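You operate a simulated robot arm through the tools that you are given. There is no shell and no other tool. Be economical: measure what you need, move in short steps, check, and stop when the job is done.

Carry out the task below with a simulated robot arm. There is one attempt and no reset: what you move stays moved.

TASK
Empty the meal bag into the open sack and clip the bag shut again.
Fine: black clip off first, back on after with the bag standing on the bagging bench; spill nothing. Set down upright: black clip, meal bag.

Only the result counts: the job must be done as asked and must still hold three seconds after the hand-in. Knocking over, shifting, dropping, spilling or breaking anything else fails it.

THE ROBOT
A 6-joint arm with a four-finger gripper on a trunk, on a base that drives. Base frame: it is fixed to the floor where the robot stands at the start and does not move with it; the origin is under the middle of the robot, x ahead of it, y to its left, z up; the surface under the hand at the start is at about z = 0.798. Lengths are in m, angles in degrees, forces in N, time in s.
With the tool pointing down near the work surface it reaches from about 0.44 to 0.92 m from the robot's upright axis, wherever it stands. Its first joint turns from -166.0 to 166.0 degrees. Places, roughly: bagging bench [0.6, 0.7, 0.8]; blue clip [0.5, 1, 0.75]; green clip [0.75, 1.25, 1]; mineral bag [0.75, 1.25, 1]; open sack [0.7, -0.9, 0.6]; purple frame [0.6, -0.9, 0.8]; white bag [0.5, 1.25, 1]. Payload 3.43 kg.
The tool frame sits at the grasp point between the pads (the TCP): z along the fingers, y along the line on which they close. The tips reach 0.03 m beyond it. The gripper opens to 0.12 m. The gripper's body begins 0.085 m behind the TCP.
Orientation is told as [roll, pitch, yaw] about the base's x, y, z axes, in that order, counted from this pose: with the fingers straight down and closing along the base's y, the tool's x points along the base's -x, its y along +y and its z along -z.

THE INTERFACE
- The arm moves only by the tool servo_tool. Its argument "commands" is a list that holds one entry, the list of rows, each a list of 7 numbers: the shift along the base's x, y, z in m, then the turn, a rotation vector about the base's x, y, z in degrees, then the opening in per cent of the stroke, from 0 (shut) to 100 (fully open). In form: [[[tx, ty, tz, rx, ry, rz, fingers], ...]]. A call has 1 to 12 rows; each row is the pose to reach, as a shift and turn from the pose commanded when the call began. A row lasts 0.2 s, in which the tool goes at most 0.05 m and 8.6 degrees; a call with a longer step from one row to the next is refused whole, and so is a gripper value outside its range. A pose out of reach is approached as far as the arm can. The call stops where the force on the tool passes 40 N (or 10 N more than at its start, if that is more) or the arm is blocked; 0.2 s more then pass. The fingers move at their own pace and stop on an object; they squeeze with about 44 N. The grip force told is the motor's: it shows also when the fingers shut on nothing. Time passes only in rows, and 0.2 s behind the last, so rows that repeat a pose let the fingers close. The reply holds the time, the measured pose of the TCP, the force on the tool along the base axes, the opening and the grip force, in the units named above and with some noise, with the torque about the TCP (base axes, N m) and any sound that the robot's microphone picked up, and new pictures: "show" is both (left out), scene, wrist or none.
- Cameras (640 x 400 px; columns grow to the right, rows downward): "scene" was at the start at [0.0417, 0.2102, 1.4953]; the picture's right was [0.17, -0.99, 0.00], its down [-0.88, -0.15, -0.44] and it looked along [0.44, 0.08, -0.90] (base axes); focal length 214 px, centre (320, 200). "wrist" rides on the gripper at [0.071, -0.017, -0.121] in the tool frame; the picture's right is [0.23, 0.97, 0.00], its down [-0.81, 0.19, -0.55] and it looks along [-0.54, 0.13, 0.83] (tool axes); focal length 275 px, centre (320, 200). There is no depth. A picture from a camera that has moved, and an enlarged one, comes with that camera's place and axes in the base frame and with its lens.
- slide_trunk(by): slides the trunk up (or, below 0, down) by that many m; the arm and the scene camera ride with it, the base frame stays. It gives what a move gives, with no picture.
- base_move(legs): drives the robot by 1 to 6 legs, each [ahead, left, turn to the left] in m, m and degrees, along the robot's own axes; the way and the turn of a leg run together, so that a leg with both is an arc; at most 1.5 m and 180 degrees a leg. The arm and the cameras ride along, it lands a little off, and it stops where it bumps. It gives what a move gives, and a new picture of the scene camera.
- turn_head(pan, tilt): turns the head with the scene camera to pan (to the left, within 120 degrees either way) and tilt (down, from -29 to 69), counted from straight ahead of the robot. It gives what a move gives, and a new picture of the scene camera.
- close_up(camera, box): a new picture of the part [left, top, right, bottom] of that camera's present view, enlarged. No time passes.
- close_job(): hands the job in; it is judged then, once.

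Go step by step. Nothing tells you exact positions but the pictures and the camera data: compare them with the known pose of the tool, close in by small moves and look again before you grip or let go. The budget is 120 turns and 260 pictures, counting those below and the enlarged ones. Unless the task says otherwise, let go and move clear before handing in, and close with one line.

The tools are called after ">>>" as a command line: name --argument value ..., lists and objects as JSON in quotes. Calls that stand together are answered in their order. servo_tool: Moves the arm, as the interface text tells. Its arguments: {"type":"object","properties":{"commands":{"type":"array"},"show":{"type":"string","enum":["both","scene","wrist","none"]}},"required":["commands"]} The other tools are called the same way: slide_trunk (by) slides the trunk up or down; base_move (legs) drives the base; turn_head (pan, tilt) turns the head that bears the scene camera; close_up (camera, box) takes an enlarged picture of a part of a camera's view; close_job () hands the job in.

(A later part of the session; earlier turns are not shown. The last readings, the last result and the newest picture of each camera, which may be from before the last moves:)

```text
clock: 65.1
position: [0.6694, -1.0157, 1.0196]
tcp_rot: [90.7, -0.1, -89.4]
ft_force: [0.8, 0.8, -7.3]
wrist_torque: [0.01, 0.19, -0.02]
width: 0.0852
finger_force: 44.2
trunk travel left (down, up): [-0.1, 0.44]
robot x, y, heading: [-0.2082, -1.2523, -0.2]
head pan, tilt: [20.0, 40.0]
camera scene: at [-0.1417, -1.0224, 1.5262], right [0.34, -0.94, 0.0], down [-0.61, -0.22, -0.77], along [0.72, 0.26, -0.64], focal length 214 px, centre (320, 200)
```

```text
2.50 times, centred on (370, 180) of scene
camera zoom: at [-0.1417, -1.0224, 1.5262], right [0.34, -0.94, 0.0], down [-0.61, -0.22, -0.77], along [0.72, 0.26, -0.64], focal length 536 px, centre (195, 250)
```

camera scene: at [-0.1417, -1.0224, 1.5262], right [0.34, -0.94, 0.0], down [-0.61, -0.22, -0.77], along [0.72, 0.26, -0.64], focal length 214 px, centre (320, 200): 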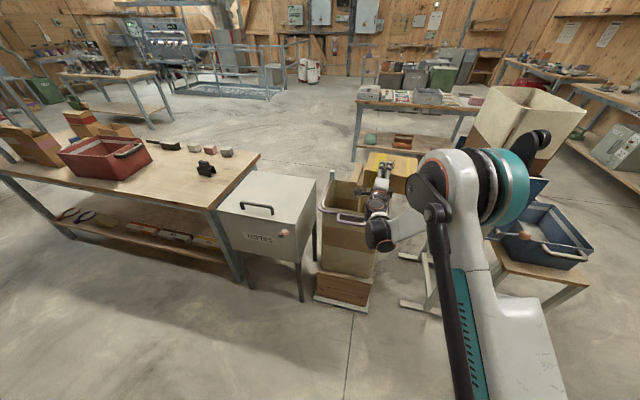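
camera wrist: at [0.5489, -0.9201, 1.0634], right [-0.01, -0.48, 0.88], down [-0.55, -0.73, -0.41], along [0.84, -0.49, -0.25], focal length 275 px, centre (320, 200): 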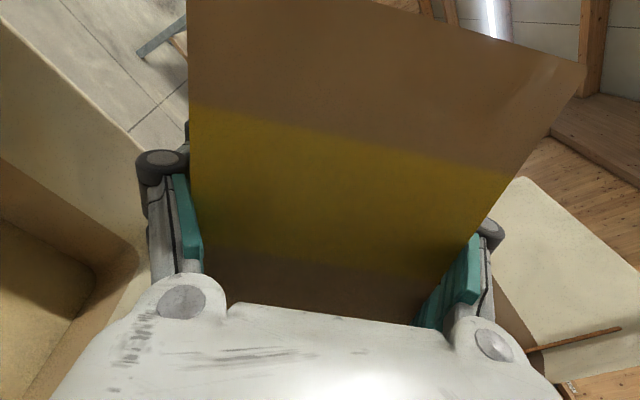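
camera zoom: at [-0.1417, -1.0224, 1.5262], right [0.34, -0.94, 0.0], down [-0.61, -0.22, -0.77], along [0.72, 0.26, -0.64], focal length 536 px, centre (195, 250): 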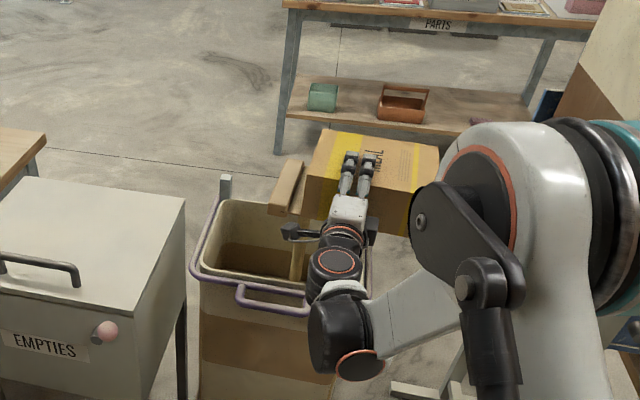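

A stream is flowing into the sack, weight dropping. I hold and increase the tilt gradually.

>>> servo_tool --commands '[[[0, 0, 0, 0, 0, 0, 0], [0, 0, 0, 0, 0, 0, 0], [0, 0, 0, -2, 0, 0, 0], [0, 0, 0, -4, 0, 0, 0], [0, 0, 0, -6, 0, 0, 0], [0, 0, 0, -8, 0, 0, 0], [0, 0, 0, -10, 0, 0, 0], [0, 0, 0, -12, 0, 0, 0], [0, 0, 0, -14, 0, 0, 0], [0, 0, 0, -16, 0, 0, 0]]]' --show "none"

>>> close_up --camera "scene" --box '[290, 100, 450, 260]'

```text
clock: 67.3
position: [0.6697, -1.0149, 1.0216]
tcp_rot: [90.5, -16.1, -89.5]
ft_force: [0.0, -0.4, -4.9]
wrist_torque: [0.0, 0.13, 0.03]
width: 0.0847
finger_force: 43.7
trunk travel left (down, up): [-0.1, 0.44]
robot x, y, heading: [-0.2024, -1.2501, -0.0]
head pan, tilt: [20.0, 40.0]
```

```text
2.50 times, centred on (370, 180) of scene
camera zoom: at [-0.142, -1.0225, 1.5262], right [0.34, -0.94, 0.0], down [-0.6, -0.22, -0.77], along [0.72, 0.26, -0.64], focal length 536 px, centre (195, 250)
```

zoom: 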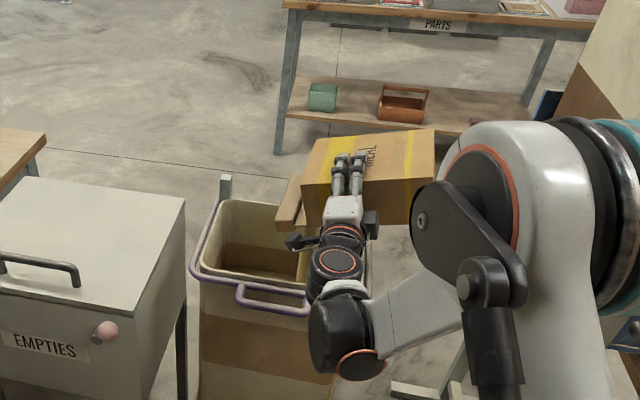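

Weight down to 4.9 N. I continue tipping to about 150°.

>>> servo_tool --commands '[[[0, 0.004, 0.003, -4, 0, 0, 0], [0, 0.008, 0.006, -8, 0, 0, 0], [0, 0.012, 0.009, -12, 0, 0, 0], [0, 0.016, 0.012, -16, 0, 0, 0], [0, 0.02, 0.015, -20, 0, 0, 0], [0, 0.025, 0.018, -24, 0, 0, 0], [0, 0.03, 0.021, -28, 0, 0, 0], [0, 0.035, 0.024, -32, 0, 0, 0], [0, 0.04, 0.027, -36, 0, 0, 0], [0, 0.045, 0.03, -40, 0, 0, 0], [0, 0.05, 0.03, -44, 0, 0, 0], [0, 0.05, 0.03, -48, 0, 0, 0]]]' --show "none"

>>> close_up --camera "scene" --box '[290, 100, 450, 260]'

```text
clock: 69.9
position: [0.6686, -0.9654, 1.0503]
tcp_rot: [89.5, -64.1, -88.8]
ft_force: [-0.2, 0.4, -2.0]
wrist_torque: [0.0, 0.0, 0.0]
width: 0.0839
finger_force: 43.5
trunk travel left (down, up): [-0.1, 0.44]
robot x, y, heading: [-0.2066, -1.2508, 0.0]
head pan, tilt: [20.0, 40.0]
```

```text
2.50 times, centred on (370, 180) of scene
camera zoom: at [-0.1425, -1.0225, 1.5263], right [0.34, -0.94, 0.0], down [-0.6, -0.22, -0.77], along [0.72, 0.26, -0.64], focal length 536 px, centre (195, 250)
```

zoom: 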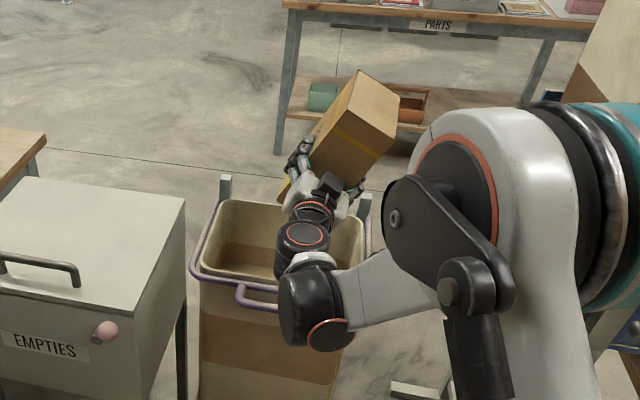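

Weight is 2.0 N. I tip on to ~172° and hold to let the rest run out.

>>> servo_tool --commands '[[[0, 0.004, 0.003, -4, 0, 0, 0], [0, 0.008, 0.006, -8, 0, 0, 0], [0, 0.012, 0.006, -12, 0, 0, 0], [0, 0.016, 0.006, -16, 0, 0, 0], [0, 0.018, 0.006, -18, 0, 0, 0], [0, 0.018, 0.006, -18, 0, 0, 0], [0, 0.018, 0.006, -18, 0, 0, 0], [0, 0.018, 0.006, -18, 0, 0, 0], [0, 0.018, 0.006, -18, 0, 0, 0], [0, 0.018, 0.006, -18, 0, 0, 0]]]' --show "wrist"

>>> close_up --camera "scene" --box '[290, 100, 450, 260]'

```text
clock: 72.1
position: [0.6686, -0.9467, 1.0559]
tcp_rot: [87.0, -82.1, -86.3]
ft_force: [-0.9, -1.2, 0.3]
wrist_torque: [0.01, 0.0, -0.02]
width: 0.084
finger_force: 44.2
trunk travel left (down, up): [-0.1, 0.44]
robot x, y, heading: [-0.2039, -1.2496, -0.0]
head pan, tilt: [20.0, 40.0]
camera wrist: at [0.5483, -0.9553, 0.9845], right [-0.01, 1.0, -0.09], down [-0.55, 0.07, 0.83], along [0.84, 0.06, 0.54], focal length 275 px, centre (320, 200)
```

wrist: 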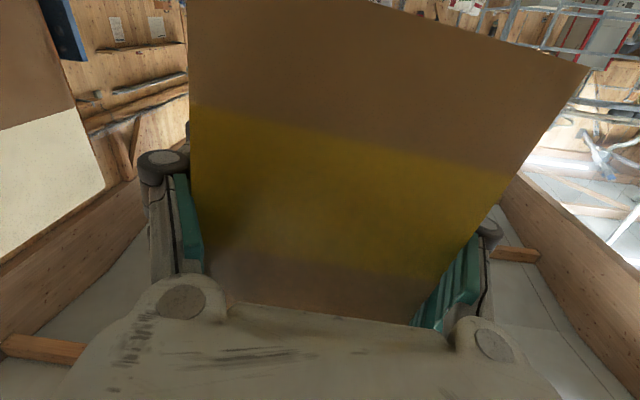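

```text
2.50 times, centred on (370, 180) of scene
camera zoom: at [-0.1425, -1.0226, 1.5263], right [0.34, -0.94, 0.0], down [-0.6, -0.22, -0.77], along [0.72, 0.26, -0.64], focal length 536 px, centre (195, 250)
```

zoom: 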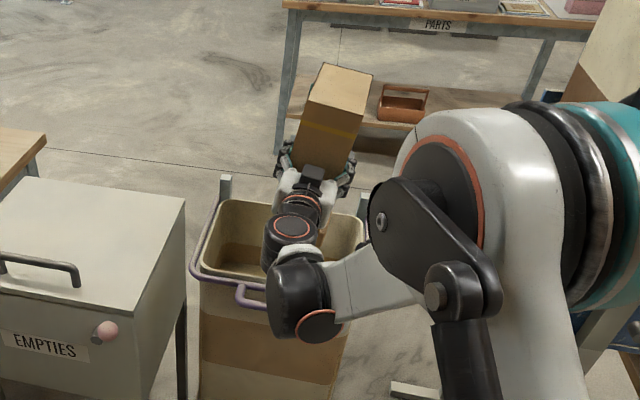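

Practically nothing is left by weight. A gentle shake and a hold to be sure.

>>> servo_tool --commands '[[[0, 0, 0.01, 0, 0, 0, 0], [0, 0, 0, 0, 0, 0, 0], [0, 0, 0.01, 6, 0, 0, 0], [0, 0, 0, 0, 0, 0, 0], [0, 0, 0.01, -4, 0, 0, 0], [0, 0, 0, 0, 0, 0, 0], [0, 0, 0, 0, 0, 0, 0], [0, 0, 0, 0, 0, 0, 0], [0, 0, 0, 0, 0, 0, 0], [0, 0, 0, 0, 0, 0, 0]]]' --show "scene"

```text
clock: 74.3
position: [0.6697, -0.9468, 1.0565]
tcp_rot: [86.9, -82.1, -86.3]
ft_force: [0.2, -0.5, -0.1]
wrist_torque: [0.02, 0.01, -0.02]
width: 0.0841
finger_force: 44.1
trunk travel left (down, up): [-0.1, 0.44]
robot x, y, heading: [-0.2076, -1.251, 0.0]
head pan, tilt: [20.0, 40.0]
camera scene: at [-0.1425, -1.0225, 1.5263], right [0.34, -0.94, 0.0], down [-0.6, -0.22, -0.77], along [0.72, 0.26, -0.64], focal length 214 px, centre (320, 200)
```

scene: 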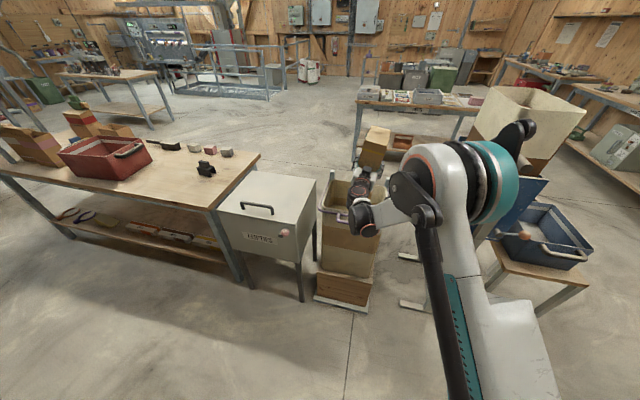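

Empty (≈0 N). I rotate the bag back upright over the sack.

>>> servo_tool --commands '[[[0, 0, 0.005, 8.4, 0, 0, 0], [0, 0, 0.01, 16.8, 0, 0, 0], [0, 0, 0.015, 25.2, 0, 0, 0], [0, 0, 0.02, 33.6, 0, 0, 0], [0, 0, 0.03, 42, 0, 0, 0], [0, 0, 0.04, 50.4, 0, 0, 0], [0, 0, 0.05, 58.8, 0, 0, 0], [0, 0, 0.06, 67.2, 0, 0, 0], [0, 0, 0.07, 75.6, 0, 0, 0], [0, 0, 0.08, 84, 0, 0, 0]]]' --show "none"

>>> servo_tool --commands '[[[0, 0, 0.005, 8.4, 0, 0, 0], [0, 0, 0.01, 16.8, 0, 0, 0], [0, 0, 0.015, 25.2, 0, 0, 0], [0, 0, 0.02, 33.6, 0, 0, 0], [0, 0, 0.03, 42, 0, 0, 0], [0, 0, 0.035, 50.4, 0, 0, 0], [0, 0, 0.04, 58.8, 0, 0, 0], [0, 0, 0.045, 67.2, 0, 0, 0], [0, 0, 0.05, 75.6, 0, 0, 0], [0, 0, 0.05, 84, 0, 0, 0], [0, 0, 0.05, 88, 0, 0, 0], [0, 0, 0.05, 88, 0, 0, 0]]]' --show "both"

>>> close_up --camera "scene" --box '[290, 80, 450, 240]'

```text
clock: 76.5
position: [0.6695, -0.9471, 1.1372]
tcp_rot: [90.7, 2.1, -89.4]
ft_force: [-0.8, 0.5, -0.3]
wrist_torque: [0.03, 0.0, 0.02]
width: 0.0838
finger_force: 43.7
trunk travel left (down, up): [-0.1, 0.44]
robot x, y, heading: [-0.2009, -1.2491, 0.0]
head pan, tilt: [20.0, 40.0]
```

```text
clock: 79.1
position: [0.6697, -0.9469, 1.1863]
tcp_rot: [177.9, 89.5, -2.8]
ft_force: [0.4, 0.0, -0.2]
wrist_torque: [0.02, -0.02, 0.0]
width: 0.084
finger_force: 44.2
trunk travel left (down, up): [-0.1, 0.44]
robot x, y, heading: [-0.2041, -1.2525, -0.1]
head pan, tilt: [20.0, 40.0]
camera scene: at [-0.1425, -1.0226, 1.5263], right [0.34, -0.94, 0.0], down [-0.6, -0.22, -0.77], along [0.72, 0.26, -0.64], focal length 214 px, centre (320, 200)
camera wrist: at [0.548, -0.9282, 1.257], right [-0.01, -0.97, 0.23], down [-0.55, -0.19, -0.82], along [0.84, -0.14, -0.53], focal length 275 px, centre (320, 200)
```

scene: 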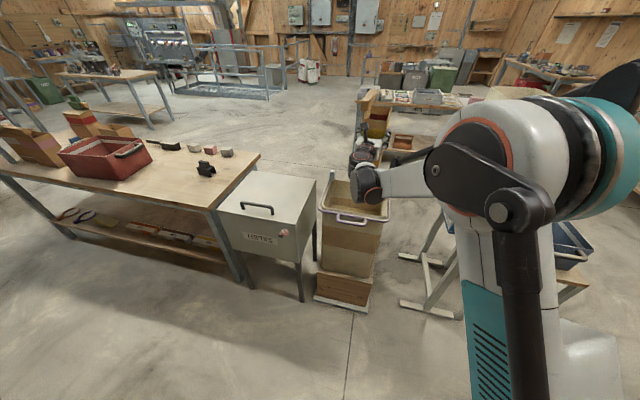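
wrist: 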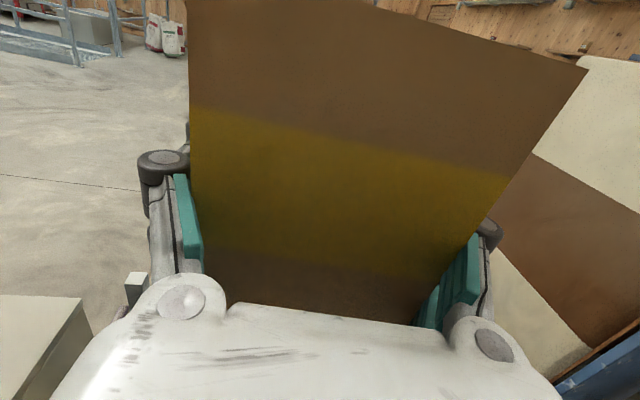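

```text
2.50 times, centred on (370, 160) of scene
camera zoom: at [-0.1425, -1.0226, 1.5263], right [0.34, -0.94, 0.0], down [-0.6, -0.22, -0.77], along [0.72, 0.26, -0.64], focal length 536 px, centre (195, 300)
```

zoom: 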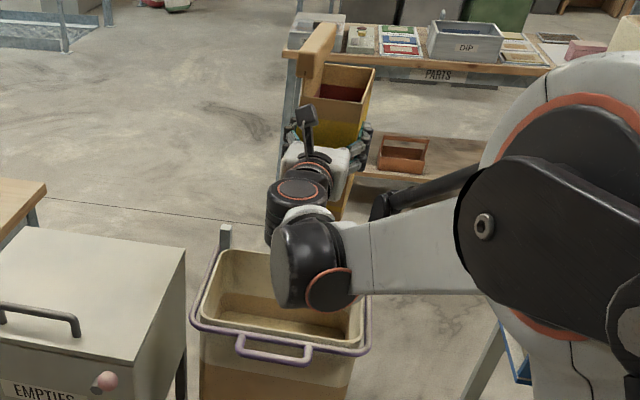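

The bag is upright and empty, sack clean around. I drive back left to y ≈ −0.67, then reverse the swing.

>>> base_move --legs '[[0, 0.58, 0]]'

>>> servo_tool --commands '[[[-0.033, 0.025, 0, 0, 0, 8.2, 0], [-0.066, 0.05, 0, 0, 0, 16.4, 0], [-0.099, 0.075, 0, 0, 0, 24.6, 0], [-0.13, 0.1, 0, 0, 0, 32.8, 0], [-0.16, 0.125, 0, 0, 0, 41, 0], [-0.19, 0.15, 0, 0, 0, 49.2, 0], [-0.22, 0.175, 0, 0, 0, 57.4, 0], [-0.25, 0.2, 0, 0, 0, 65.6, 0], [-0.28, 0.225, 0, 0, 0, 73.8, 0], [-0.31, 0.25, 0, 0, 0, 82, 0], [-0.34, 0.265, 0, 0, 0, 90, 0], [-0.34, 0.265, 0, 0, 0, 90, 0]]]' --show "none"

>>> turn_head --pan 35 --tilt 40

```text
clock: 82.4
position: [0.6694, -0.3726, 1.1878]
tcp_rot: [169.4, 89.6, -11.1]
ft_force: [-1.2, 0.1, -0.2]
wrist_torque: [0.0, 0.01, 0.0]
width: 0.0841
finger_force: 43.6
trunk travel left (down, up): [-0.1, 0.44]
robot x, y, heading: [-0.2018, -0.6802, -0.0]
head pan, tilt: [20.0, 40.0]
camera scene: at [-0.1435, -0.4508, 1.5263], right [0.34, -0.94, 0.0], down [-0.6, -0.22, -0.77], along [0.72, 0.26, -0.64], focal length 214 px, centre (320, 200)
```

scene: 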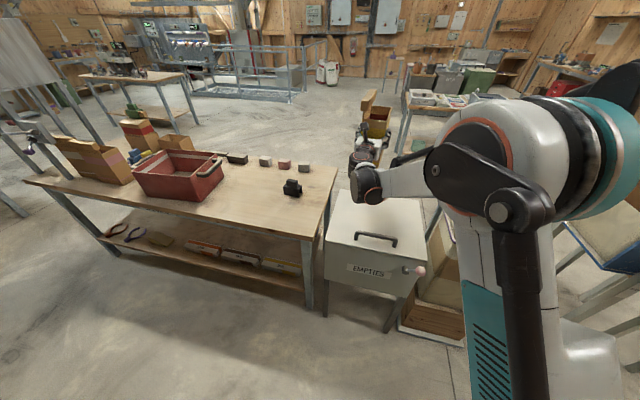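

```text
clock: 85.0
position: [0.3278, -0.1067, 1.188]
tcp_rot: [170.7, 89.6, 80.4]
ft_force: [0.4, 0.2, -0.8]
wrist_torque: [-0.04, -0.01, 0.02]
width: 0.084
finger_force: 43.7
trunk travel left (down, up): [-0.1, 0.44]
robot x, y, heading: [-0.2041, -0.684, 0.1]
head pan, tilt: [20.0, 40.0]
```

```text
clock: 85.7
position: [0.3274, -0.106, 1.1889]
tcp_rot: [171.7, 89.5, 81.1]
ft_force: [0.0, -0.7, -0.3]
wrist_torque: [0.02, -0.02, -0.01]
width: 0.0844
finger_force: 43.7
trunk travel left (down, up): [-0.1, 0.44]
robot x, y, heading: [-0.2037, -0.6797, 0.4]
head pan, tilt: [35.0, 40.0]
camera scene: at [-0.1539, -0.4311, 1.5263], right [0.57, -0.82, 0.0], down [-0.53, -0.37, -0.77], along [0.63, 0.44, -0.64], focal length 214 px, centre (320, 200)
```

scene: 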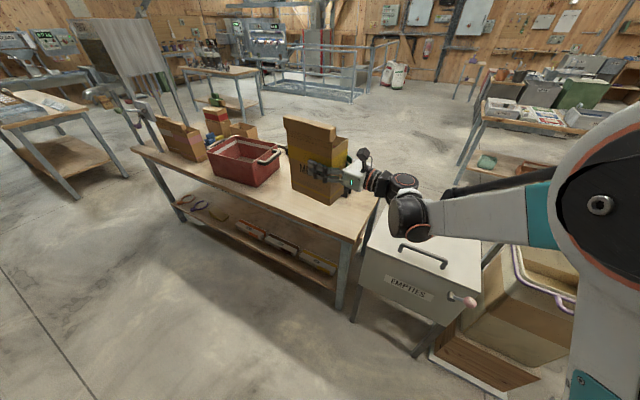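

Now I drive forward 0.2 m and check the hand's orientation with the wrist camera.

>>> base_move --legs '[[0.2, 0.0, 0]]'

>>> close_up --camera "wrist" --box '[0, 0, 640, 400]'

>>> close_up --camera "scene" --box '[240, 110, 420, 270]'

```text
clock: 87.3
position: [0.529, -0.1071, 1.1892]
tcp_rot: [171.7, 89.5, 81.1]
ft_force: [0.5, -0.6, -0.9]
wrist_torque: [-0.02, -0.01, -0.06]
width: 0.0843
finger_force: 44.3
trunk travel left (down, up): [-0.1, 0.44]
robot x, y, heading: [-0.005, -0.6824, 0.0]
head pan, tilt: [35.0, 40.0]
camera scene: at [0.0466, -0.4306, 1.5262], right [0.57, -0.82, 0.0], down [-0.53, -0.37, -0.77], along [0.63, 0.44, -0.64], focal length 214 px, centre (320, 200)
```

scene: 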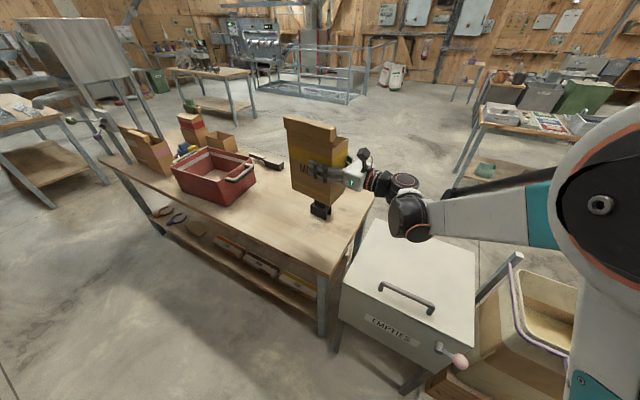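

```text
1.00 times, centred on (320, 200) of wrist (not enlarged: the box is as wide or as high as the picture)
camera zoom: at [0.5109, -0.2273, 1.2578], right [0.97, -0.01, 0.23], down [0.19, -0.55, -0.82], along [0.14, 0.84, -0.53], focal length 275 px, centre (320, 200)
```

zoom: 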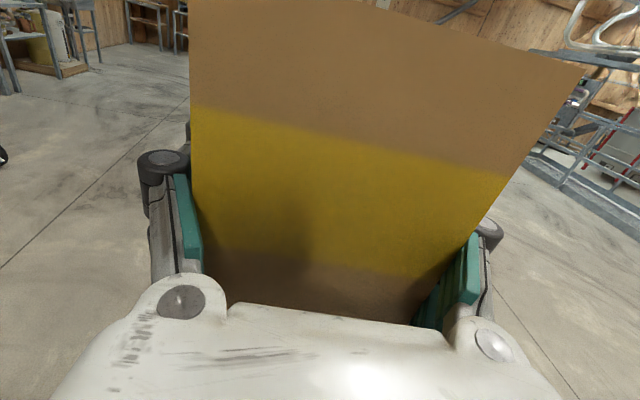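

```text
2.50 times, centred on (330, 190) of scene
camera zoom: at [0.0466, -0.4306, 1.5262], right [0.57, -0.82, 0.0], down [-0.53, -0.37, -0.77], along [0.63, 0.44, -0.64], focal length 536 px, centre (295, 225)
```

zoom: 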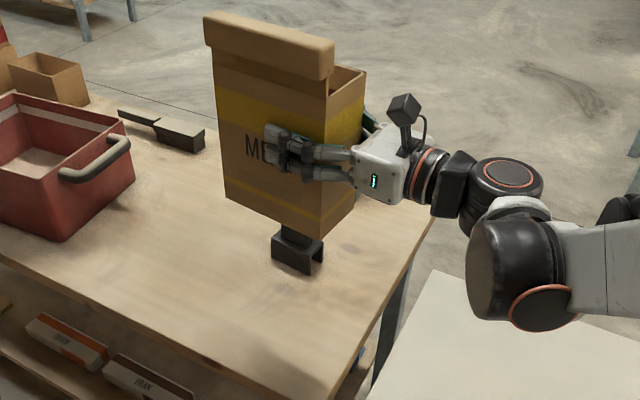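

Orientation is right. I bring the bag over its original place (TCP x 0.521, y −0.003) and lower to just above the bench.

>>> servo_tool --commands '[[[-0.004, 0.04, 0, 0, 0, 0.5, 0], [-0.008, 0.08, 0, 0, 0, 0.5, 0], [-0.008, 0.104, -0.02, 0, 0, 0.5, 0], [-0.008, 0.104, -0.065, 0, 0, 0.5, 0], [-0.008, 0.104, -0.11, 0, 0, 0.5, 0], [-0.008, 0.104, -0.155, 0, 0, 0.5, 0], [-0.008, 0.104, -0.2, 0, 0, 0.5, 0], [-0.008, 0.104, -0.24, 0, 0, 0.5, 0], [-0.008, 0.104, -0.252, 0, 0, 0.5, 0], [-0.008, 0.104, -0.252, 0, 0, 0.5, 0]]]' --show "none"

>>> close_up --camera "scene" --box '[240, 150, 400, 290]'

```text
clock: 89.5
position: [0.5211, -0.0029, 0.9338]
tcp_rot: [171.5, 89.5, 81.5]
ft_force: [-0.3, 0.1, -0.6]
wrist_torque: [0.02, 0.01, 0.02]
width: 0.084
finger_force: 44.5
trunk travel left (down, up): [-0.1, 0.44]
robot x, y, heading: [-0.0059, -0.6803, 0.1]
head pan, tilt: [35.0, 40.0]
```

```text
2.86 times, centred on (320, 220) of scene
camera zoom: at [0.0466, -0.4305, 1.5263], right [0.58, -0.82, 0.0], down [-0.53, -0.37, -0.77], along [0.63, 0.44, -0.64], focal length 613 px, centre (320, 143)
```

zoom: 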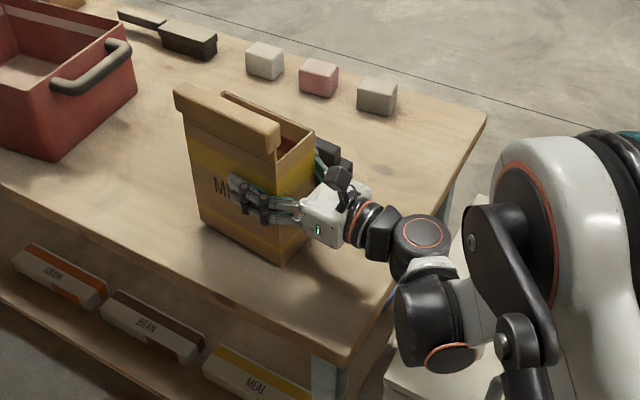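

I lower in 2–3 mm steps until contact.

>>> servo_tool --commands '[[[0, 0, -0.004, 0, 0, 0, 0], [0, 0, -0.007, 0, 0, 0, 0], [0, 0, -0.009, 0, 0, 0, 0], [0, 0, -0.011, 0, 0, 0, 0], [0, 0, -0.011, 0, 0, 0, 0]]]' --show "none"

```text
clock: 90.7
position: [0.5213, -0.0016, 0.9237]
tcp_rot: [172.5, 89.4, 82.4]
ft_force: [0.4, 0.8, 6.3]
wrist_torque: [-0.15, 0.05, 0.04]
width: 0.084
finger_force: 44.4
trunk travel left (down, up): [-0.1, 0.44]
robot x, y, heading: [-0.0034, -0.6794, 0.1]
head pan, tilt: [35.0, 40.0]
```

Contact (6 N). I open and withdraw straight back along −y.

>>> servo_tool --commands '[[[0, 0, 0, 0, 0, 0, 78], [0, 0, 0, 0, 0, 0, 90], [0, 0, 0, 0, 0, 0, 92], [0, -0.03, 0, 0, 0, 0, 92], [0, -0.07, 0, 0, 0, 0, 92], [0, -0.11, 0, 0, 0, 0, 92], [0, -0.15, 0, 0, 0, 0, 92], [0, -0.15, 0.04, 0, 0, 0, 92], [0, -0.15, 0.09, 0, 0, 0, 92], [0, -0.17, 0.14, 0, 0, 0, 92], [0, -0.2, 0.18, 0, 0, 0, 92]]]' --show "both"

>>> close_up --camera "scene" --box '[240, 150, 400, 290]'

>>> close_up --camera "wrist" --box '[200, 100, 440, 300]'

```text
refused: row 10 steps farther than a row can; nothing moved
```

```text
2.86 times, centred on (320, 220) of scene
camera zoom: at [0.0463, -0.4309, 1.5264], right [0.58, -0.82, 0.0], down [-0.53, -0.37, -0.77], along [0.63, 0.44, -0.64], focal length 613 px, centre (320, 143)
```

zoom: 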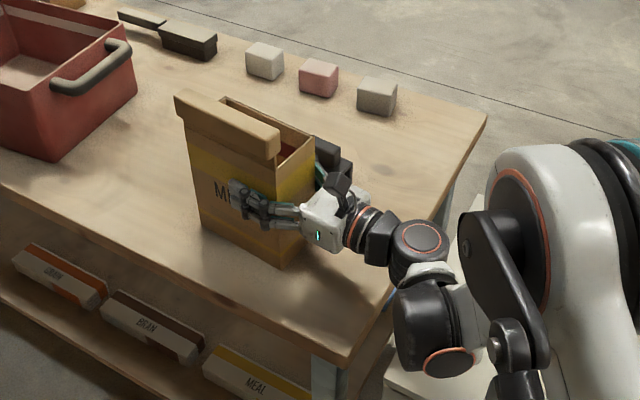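

```text
2.00 times, centred on (320, 200) of wrist
camera zoom: at [0.5038, -0.1239, 0.9948], right [0.97, 0.0, 0.23], down [0.19, -0.55, -0.82], along [0.13, 0.84, -0.53], focal length 551 px, centre (320, 200)
```

zoom: 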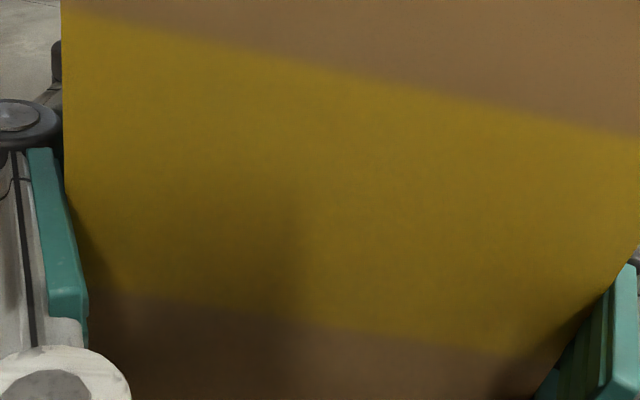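

One row was too long; I resend with shorter steps.

>>> servo_tool --commands '[[[0, 0, 0, 0, 0, 0, 78], [0, 0, 0, 0, 0, 0, 90], [0, 0, 0, 0, 0, 0, 92], [0, -0.03, 0, 0, 0, 0, 92], [0, -0.07, 0, 0, 0, 0, 92], [0, -0.11, 0, 0, 0, 0, 92], [0, -0.15, 0, 0, 0, 0, 92], [0, -0.15, 0.04, 0, 0, 0, 92], [0, -0.15, 0.085, 0, 0, 0, 92], [0, -0.165, 0.125, 0, 0, 0, 92], [0, -0.18, 0.165, 0, 0, 0, 92]]]' --show "both"

>>> close_up --camera "scene" --box '[240, 150, 400, 290]'

>>> close_up --camera "wrist" --box '[200, 100, 440, 300]'

```text
clock: 93.1
position: [0.5208, -0.1846, 1.0887]
tcp_rot: [171.1, 89.5, 81.2]
ft_force: [-0.1, 0.0, 0.2]
wrist_torque: [0.04, 0.02, 0.02]
width: 0.1105
finger_force: 0.7
trunk travel left (down, up): [-0.1, 0.44]
robot x, y, heading: [-0.0068, -0.6804, 0.0]
head pan, tilt: [35.0, 40.0]
camera scene: at [0.0464, -0.431, 1.5264], right [0.58, -0.82, 0.0], down [-0.53, -0.37, -0.77], along [0.63, 0.44, -0.64], focal length 214 px, centre (320, 200)
camera wrist: at [0.5046, -0.3041, 1.1594], right [0.97, 0.0, 0.23], down [0.19, -0.55, -0.82], along [0.13, 0.84, -0.53], focal length 275 px, centre (320, 200)
```

scene: 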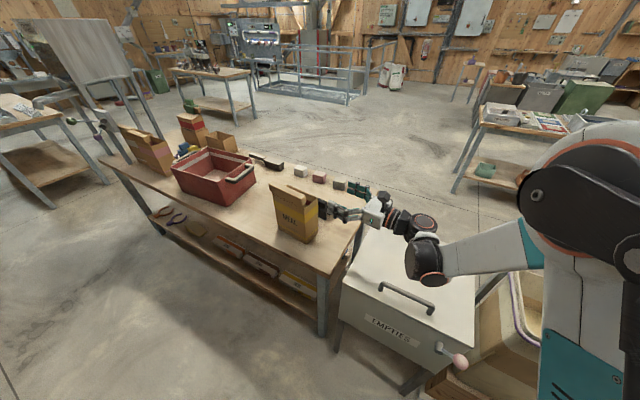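
wrist: 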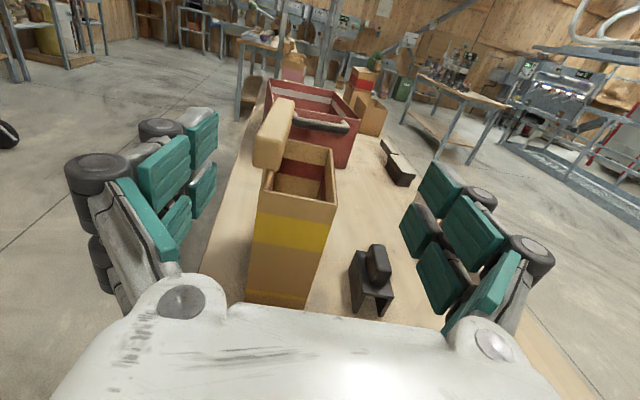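

```text
2.86 times, centred on (320, 220) of scene
camera zoom: at [0.0464, -0.431, 1.5264], right [0.58, -0.82, 0.0], down [-0.53, -0.37, -0.77], along [0.63, 0.44, -0.64], focal length 613 px, centre (320, 143)
```

zoom: 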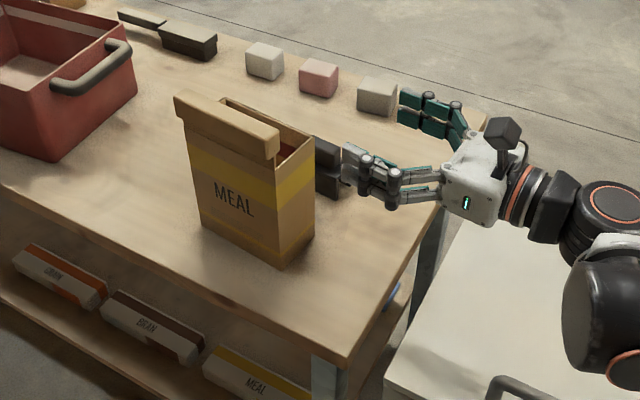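

```text
2.00 times, centred on (320, 200) of wrist
camera zoom: at [0.5046, -0.3041, 1.1594], right [0.97, 0.0, 0.23], down [0.19, -0.55, -0.82], along [0.13, 0.84, -0.53], focal length 551 px, centre (320, 200)
```

zoom: 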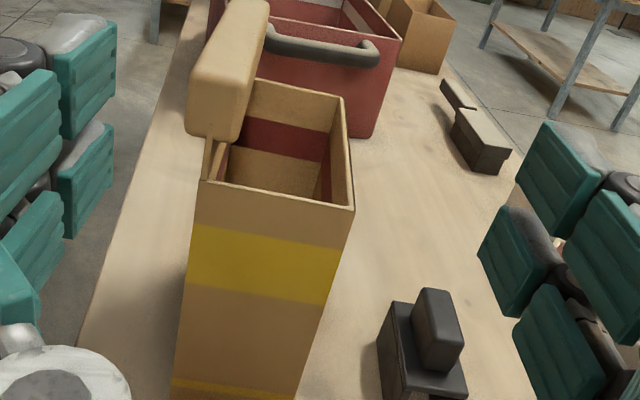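

The empty bag stands at its original place. I rise and turn the gripper back to pointing down.

>>> servo_tool --commands '[[[0, -0.03, 0.035, 0, 0, 0, 92], [0, -0.06, 0.07, 0, 0, 0, 100], [0, -0.08, 0.11, 0, 0, 0, 100], [0, -0.08, 0.11, -4.94, -4.94, 4.94, 100], [0, -0.08, 0.11, -9.88, -9.88, 9.88, 100], [0, -0.08, 0.11, -14.82, -14.82, 14.82, 100], [0, -0.08, 0.11, -19.76, -19.76, 19.76, 100], [0, -0.08, 0.11, -24.7, -24.7, 24.7, 100], [0, -0.08, 0.11, -29.64, -29.64, 29.64, 100], [0, -0.08, 0.11, -34.58, -34.58, 34.58, 100]]]' --show "none"

>>> servo_tool --commands '[[[0, 0, 0, -4.94, -4.94, 4.94, 100], [0, 0, 0, -9.88, -9.88, 9.88, 100], [0, 0, 0, -14.82, -14.82, 14.82, 100], [0, 0, 0, -19.76, -19.76, 19.76, 100], [0, 0, 0, -24.7, -24.7, 24.7, 100], [0, 0, 0, -29.64, -29.64, 29.64, 100], [0, 0, 0, -34.58, -34.58, 34.58, 100], [0, 0, 0, -34.7, -34.7, 34.7, 100]]]' --show "none"

>>> base_move --legs '[[0, 0.18, 0]]'

```text
clock: 95.3
position: [0.5203, -0.2639, 1.1997]
tcp_rot: [26.8, 42.1, -26.3]
ft_force: [-0.1, 0.0, -0.6]
wrist_torque: [-0.02, -0.01, -0.01]
width: 0.1202
finger_force: 0.1
trunk travel left (down, up): [-0.1, 0.44]
robot x, y, heading: [-0.0054, -0.6791, 0.0]
head pan, tilt: [35.0, 40.0]
```

```text
clock: 97.1
position: [0.5267, -0.2661, 1.1985]
tcp_rot: [-0.1, 0.5, -0.5]
ft_force: [-0.8, -0.1, 0.1]
wrist_torque: [-0.01, 0.04, 0.04]
width: 0.12
finger_force: 0.0
trunk travel left (down, up): [-0.1, 0.44]
robot x, y, heading: [-0.0007, -0.6792, 0.0]
head pan, tilt: [35.0, 40.0]
```

```text
clock: 98.7
position: [0.5265, -0.0856, 1.1994]
tcp_rot: [0.1, 0.5, -0.4]
ft_force: [-0.4, 0.6, 0.6]
wrist_torque: [0.0, -0.01, 0.01]
width: 0.1201
finger_force: 0.0
trunk travel left (down, up): [-0.1, 0.44]
robot x, y, heading: [-0.0018, -0.4988, 0.1]
head pan, tilt: [35.0, 40.0]
camera scene: at [0.0435, -0.2463, 1.5251], right [0.62, -0.78, 0.0], down [-0.51, -0.41, -0.76], along [0.59, 0.47, -0.65], focal length 214 px, centre (320, 200)
```

scene: 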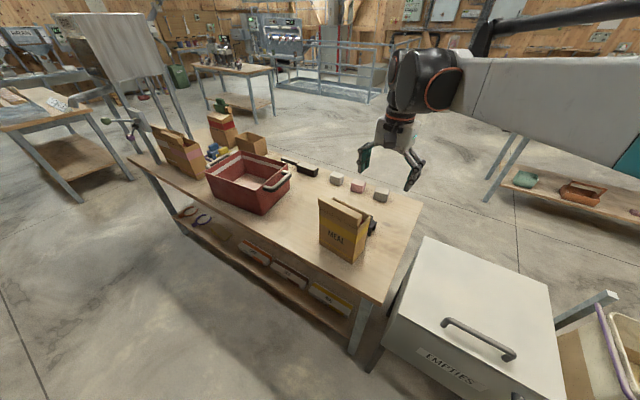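

Tool is down again. I move above the clip and descend to z ≈ 0.96 for a check.

>>> servo_tool --commands '[[[0.035, 0.022, 0, 0, -0.5, 0.4, 100], [0.07, 0.044, 0, 0, -0.5, 0.4, 100], [0.105, 0.066, 0, 0, -0.5, 0.4, 100], [0.14, 0.087, 0, 0, -0.5, 0.4, 100], [0.14, 0.087, -0.045, 0, -0.5, 0.4, 100], [0.14, 0.087, -0.09, 0, -0.5, 0.4, 100], [0.14, 0.087, -0.135, 0, -0.5, 0.4, 100], [0.14, 0.087, -0.18, 0, -0.5, 0.4, 100], [0.14, 0.087, -0.225, 0, -0.5, 0.4, 100], [0.14, 0.087, -0.25, 0, -0.5, 0.4, 100], [0.14, 0.087, -0.25, 0, -0.5, 0.4, 100]]]' --show "wrist"

>>> close_up --camera "wrist" --box '[200, 40, 440, 200]'

>>> close_up --camera "scene" --box '[290, 140, 430, 270]'

```text
clock: 101.0
position: [0.6669, 0.0011, 0.9476]
tcp_rot: [0.1, 0.0, -0.1]
ft_force: [1.3, 0.3, -0.2]
wrist_torque: [0.0, 0.01, 0.02]
width: 0.1199
finger_force: 0.1
trunk travel left (down, up): [-0.1, 0.44]
robot x, y, heading: [-0.0028, -0.4981, -0.2]
head pan, tilt: [35.0, 40.0]
camera wrist: at [0.5954, -0.0147, 1.0676], right [-0.23, 0.97, 0.0], down [0.81, 0.19, 0.55], along [0.54, 0.13, -0.83], focal length 275 px, centre (320, 200)
```

wrist: 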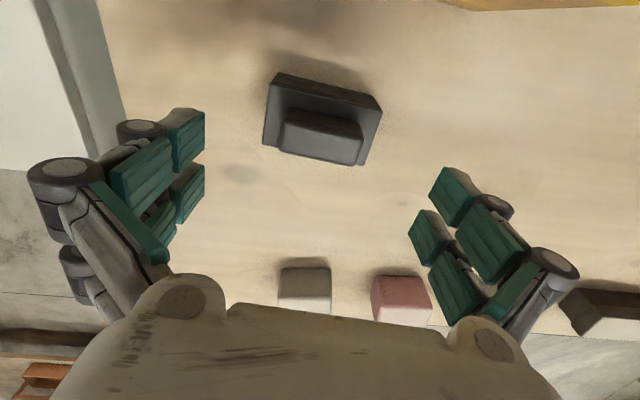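

```text
2.50 times, centred on (320, 120) of wrist
camera zoom: at [0.5954, -0.0147, 1.0676], right [-0.23, 0.97, 0.0], down [0.81, 0.19, 0.55], along [0.54, 0.13, -0.83], focal length 688 px, centre (320, 400)
```

zoom: 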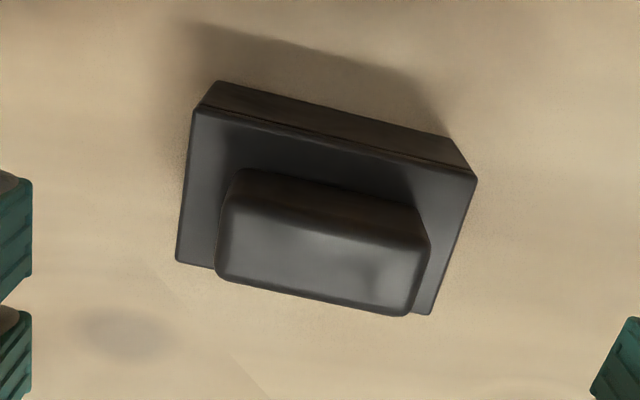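

```text
3.08 times, centred on (360, 205) of scene
camera zoom: at [0.0471, -0.2502, 1.5263], right [0.57, -0.82, 0.0], down [-0.53, -0.37, -0.77], along [0.63, 0.44, -0.64], focal length 660 px, centre (197, 185)
```

zoom: 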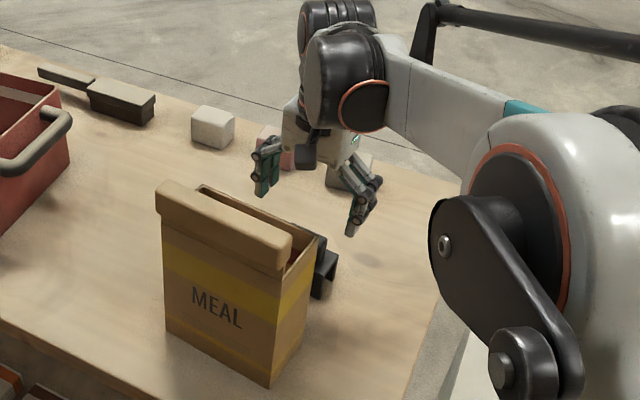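

The clip is as I left it. I descend to the same grip height and close.

>>> servo_tool --commands '[[[-0.001, 0.0005, -0.035, 0, 0, 0, 100], [-0.001, 0.0005, -0.06, 0, 0, 0, 100], [-0.001, 0.0005, -0.0655, 0, 0, 0, 100], [-0.001, 0.0005, -0.0655, 0, 0, 0, 60], [-0.001, 0.0005, -0.0655, 0, 0, 0, 0], [-0.001, 0.0005, -0.0655, 0, 0, 0, 0], [-0.001, 0.0005, -0.0655, 0, 0, 0, 0]]]' --show "wrist"

```text
clock: 102.7
position: [0.6649, 0.0018, 0.8828]
tcp_rot: [0.0, -0.1, -0.2]
ft_force: [-0.7, 0.5, -0.5]
wrist_torque: [0.0, 0.02, 0.0]
width: 0.059
finger_force: 44.1
trunk travel left (down, up): [-0.1, 0.44]
robot x, y, heading: [-0.0004, -0.4995, -0.1]
head pan, tilt: [35.0, 40.0]
camera wrist: at [0.5937, -0.0148, 1.0032], right [-0.23, 0.97, 0.0], down [0.81, 0.19, 0.55], along [0.54, 0.13, -0.83], focal length 275 px, centre (320, 200)
```

wrist: 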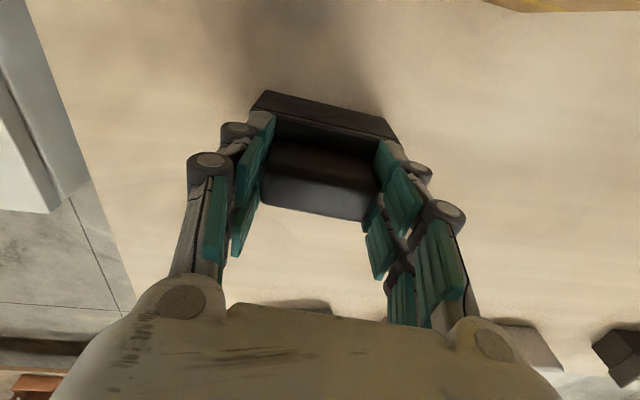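

Gripped. I lift straight up to z ≈ 1.22.

>>> servo_tool --commands '[[[0, 0, 0.02, 0, 0, 0, 0], [0, 0, 0.06, 0, 0, 0, 0], [0, 0, 0.105, 0, 0, 0, 0], [0, 0, 0.15, 0, 0, 0, 0], [0, 0, 0.195, 0, 0, 0, 0], [0, 0, 0.24, 0, 0, 0, 0], [0, 0, 0.285, 0, 0, 0, 0], [0, 0, 0.325, 0, 0, 0, 0], [0, 0, 0.337, 0, 0, 0, 0]]]' --show "wrist"

>>> servo_tool --commands '[[[-0.045, 0.003, 0, 0, 0, 0, 0], [-0.09, 0.006, 0, 0, 0, 0, 0], [-0.135, 0.009, 0, 0, 0, 0, 0], [-0.17, 0.0095, 0, 0, 0, 0, 0], [-0.185, 0.0095, 0, 0, 0, 0, 0], [-0.185, 0.0095, 0, 0, 0, 0, 0]]]' --show "both"

>>> close_up --camera "scene" --box '[290, 130, 430, 270]'

```text
clock: 104.7
position: [0.6659, 0.0004, 1.2203]
tcp_rot: [0.0, 0.0, -0.2]
ft_force: [-1.1, 0.1, -0.7]
wrist_torque: [0.0, 0.03, -0.02]
width: 0.0589
finger_force: 43.7
trunk travel left (down, up): [-0.1, 0.44]
robot x, y, heading: [-0.003, -0.4975, 0.2]
head pan, tilt: [35.0, 40.0]
camera wrist: at [0.5938, -0.0156, 1.3404], right [-0.23, 0.97, 0.0], down [0.81, 0.19, 0.55], along [0.54, 0.13, -0.83], focal length 275 px, centre (320, 200)
```

wrist: 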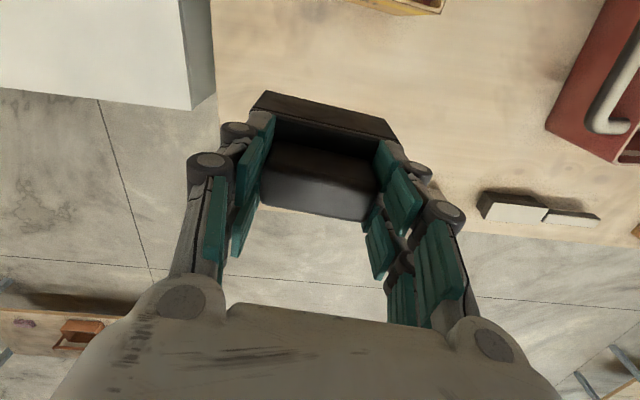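

```text
clock: 106.0
position: [0.4806, 0.01, 1.2207]
tcp_rot: [0.0, 0.1, 0.0]
ft_force: [-0.9, -0.2, -0.7]
wrist_torque: [-0.01, 0.01, -0.01]
width: 0.0589
finger_force: 44.1
trunk travel left (down, up): [-0.1, 0.44]
robot x, y, heading: [-0.0044, -0.4944, -0.0]
head pan, tilt: [35.0, 40.0]
camera scene: at [0.0476, -0.2511, 1.5268], right [0.56, -0.83, 0.0], down [-0.53, -0.36, -0.77], along [0.64, 0.43, -0.64], focal length 214 px, centre (320, 200)
camera wrist: at [0.4089, -0.0056, 1.34], right [-0.23, 0.97, 0.0], down [0.81, 0.19, 0.55], along [0.54, 0.13, -0.83], focal length 275 px, centre (320, 200)
```

scene: 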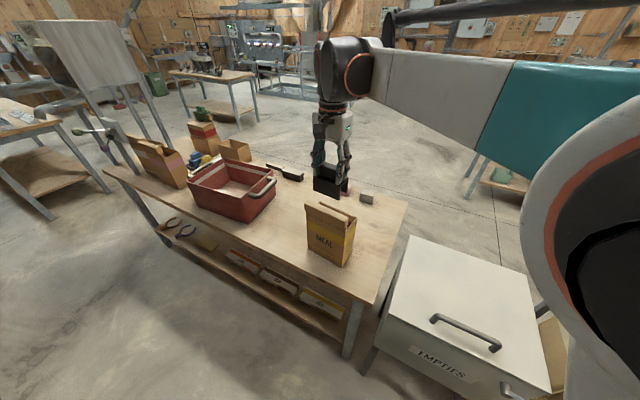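
wrist: 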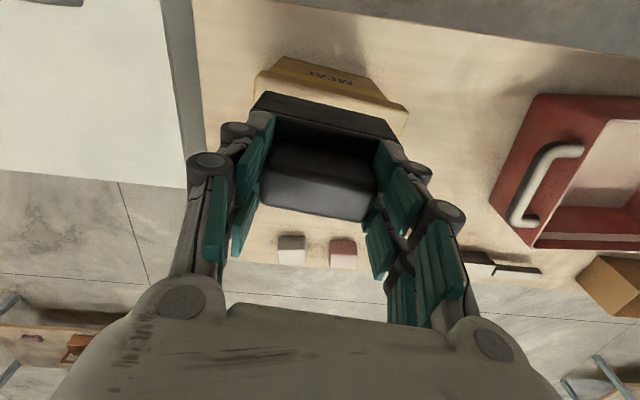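

```text
2.86 times, centred on (360, 200) of scene
camera zoom: at [0.0476, -0.2511, 1.5268], right [0.56, -0.83, 0.0], down [-0.53, -0.36, -0.77], along [0.64, 0.43, -0.64], focal length 613 px, centre (206, 200)
```

zoom: 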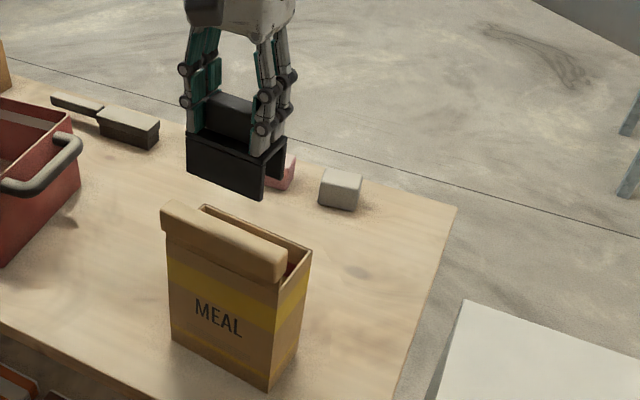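

I shift y by +5 mm (the bag stands ~6 mm farther) and lower to just above the flap to check alignment.

>>> servo_tool --commands '[[[-0.001, 0.005, -0.03, 0, 0, 0, 0], [-0.001, 0.005, -0.056, 0, 0, 0, 0], [-0.001, 0.005, -0.056, 0, 0, 0, 0]]]' --show "wrist"

>>> close_up --camera "scene" --box '[300, 160, 380, 240]'

>>> close_up --camera "wrist" --box '[220, 30, 440, 160]'

```text
clock: 106.8
position: [0.4796, 0.0158, 1.1642]
tcp_rot: [0.0, 0.0, -0.1]
ft_force: [0.9, -1.4, -0.2]
wrist_torque: [-0.02, 0.0, -0.01]
width: 0.0589
finger_force: 43.8
trunk travel left (down, up): [-0.1, 0.44]
robot x, y, heading: [-0.0055, -0.4982, -0.2]
head pan, tilt: [35.0, 40.0]
camera wrist: at [0.4075, -0.0003, 1.2848], right [-0.23, 0.97, 0.0], down [0.81, 0.19, 0.55], along [0.54, 0.13, -0.83], focal length 275 px, centre (320, 200)
```

wrist: 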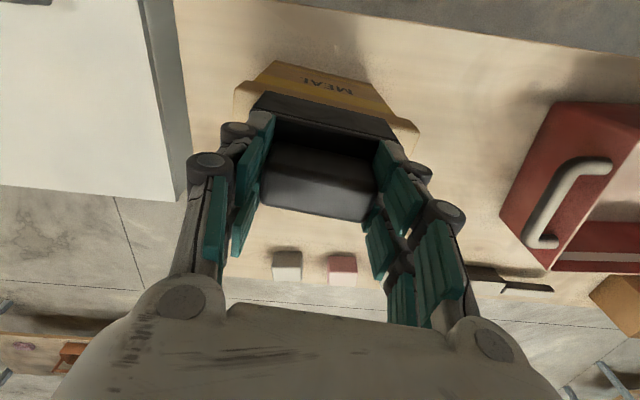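

```text
5.00 times, centred on (340, 200) of scene
camera zoom: at [0.0469, -0.2503, 1.5263], right [0.57, -0.82, 0.0], down [-0.53, -0.37, -0.77], along [0.63, 0.44, -0.64], focal length 1072 px, centre (220, 200)
```

zoom: 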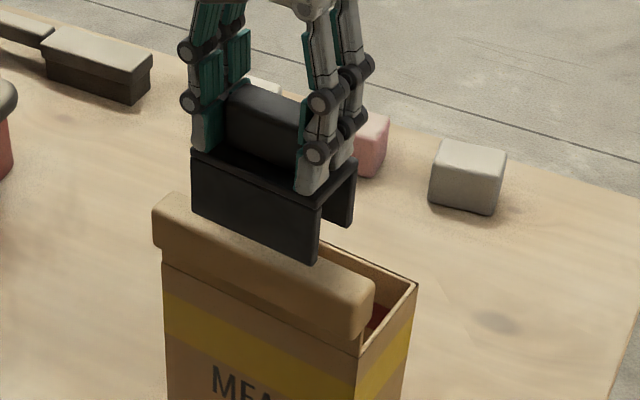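

```text
2.91 times, centred on (330, 95) of wrist
camera zoom: at [0.4075, -0.0003, 1.2848], right [-0.23, 0.97, 0.0], down [0.81, 0.19, 0.55], along [0.54, 0.13, -0.83], focal length 801 px, centre (291, 506)
```

zoom: 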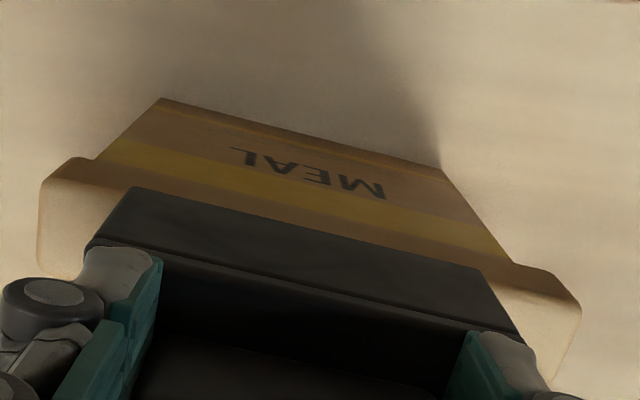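

Aligned in x (the bag moved only ~1.5 mm), y off ~+6 mm more. I trim y and lower until the legs just straddle the flap, then look.

>>> servo_tool --commands '[[[0, 0.006, -0.01, 0, 0, 0, 0], [0, 0.006, -0.02, 0, 0, 0, 0], [0, 0.006, -0.028, 0, 0, 0, 0], [0, 0.006, -0.034, 0, 0, 0, 0]]]' --show "none"

>>> close_up --camera "scene" --box '[300, 160, 380, 240]'

>>> close_up --camera "wrist" --box '[220, 30, 440, 160]'

```text
clock: 107.8
position: [0.4794, 0.0216, 1.1308]
tcp_rot: [-0.1, 0.0, -0.1]
ft_force: [-0.3, 0.1, -1.1]
wrist_torque: [-0.03, 0.01, 0.02]
width: 0.0588
finger_force: 44.0
trunk travel left (down, up): [-0.1, 0.44]
robot x, y, heading: [-0.0052, -0.4969, -0.3]
head pan, tilt: [35.0, 40.0]
```

```text
5.00 times, centred on (340, 200) of scene
camera zoom: at [0.0469, -0.2502, 1.5263], right [0.57, -0.82, 0.0], down [-0.53, -0.37, -0.77], along [0.63, 0.44, -0.64], focal length 1072 px, centre (220, 200)
```

zoom: 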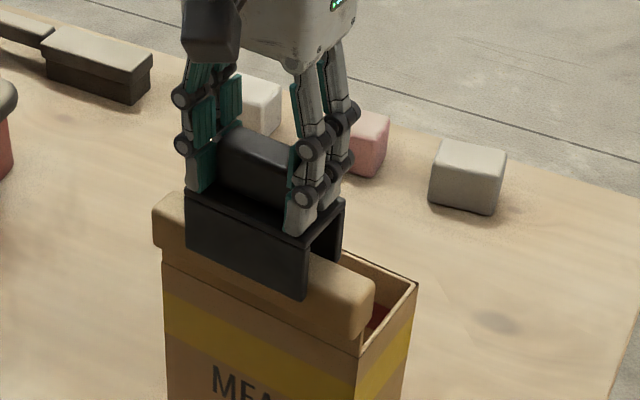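

```text
2.91 times, centred on (330, 95) of wrist
camera zoom: at [0.4078, 0.0056, 1.2508], right [-0.23, 0.97, 0.0], down [0.81, 0.19, 0.55], along [0.54, 0.13, -0.83], focal length 801 px, centre (291, 506)
```

zoom: 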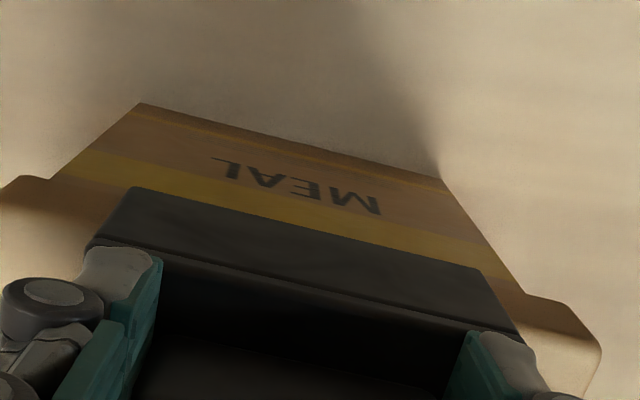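

The legs straddle the flap with no force. I press on down in small steps to seat it.

>>> servo_tool --commands '[[[0, 0, -0.008, 0, 0, 0, 0], [0, 0, -0.016, 0, 0, 0, 0], [0, 0, -0.022, 0, 0, 0, 0], [0, 0, -0.027, 0, 0, 0, 0], [0, 0, -0.03, 0, 0, 0, 0], [0, 0, -0.03, 0, 0, 0, 0]]]' --show "none"

>>> close_up --camera "scene" --box '[300, 160, 380, 240]'

```text
clock: 109.2
position: [0.4801, 0.0222, 1.1]
tcp_rot: [0.0, -0.1, -0.1]
ft_force: [-0.2, 0.6, -0.6]
wrist_torque: [-0.01, -0.01, -0.04]
width: 0.0587
finger_force: 43.8
trunk travel left (down, up): [-0.1, 0.44]
robot x, y, heading: [-0.0042, -0.4983, -0.3]
head pan, tilt: [35.0, 40.0]
```

```text
5.00 times, centred on (340, 200) of scene
camera zoom: at [0.0469, -0.2503, 1.5263], right [0.57, -0.82, 0.0], down [-0.53, -0.37, -0.77], along [0.63, 0.44, -0.64], focal length 1072 px, centre (220, 200)
```

zoom: 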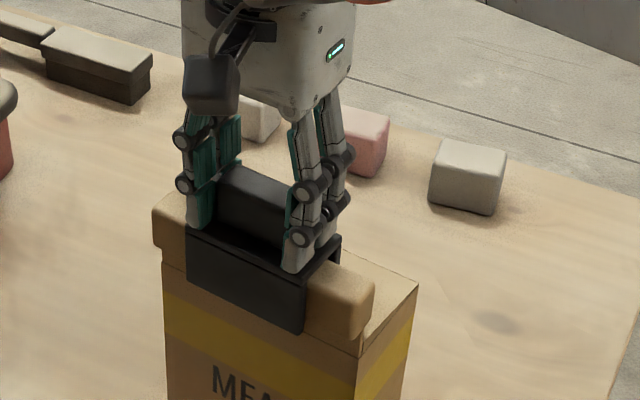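

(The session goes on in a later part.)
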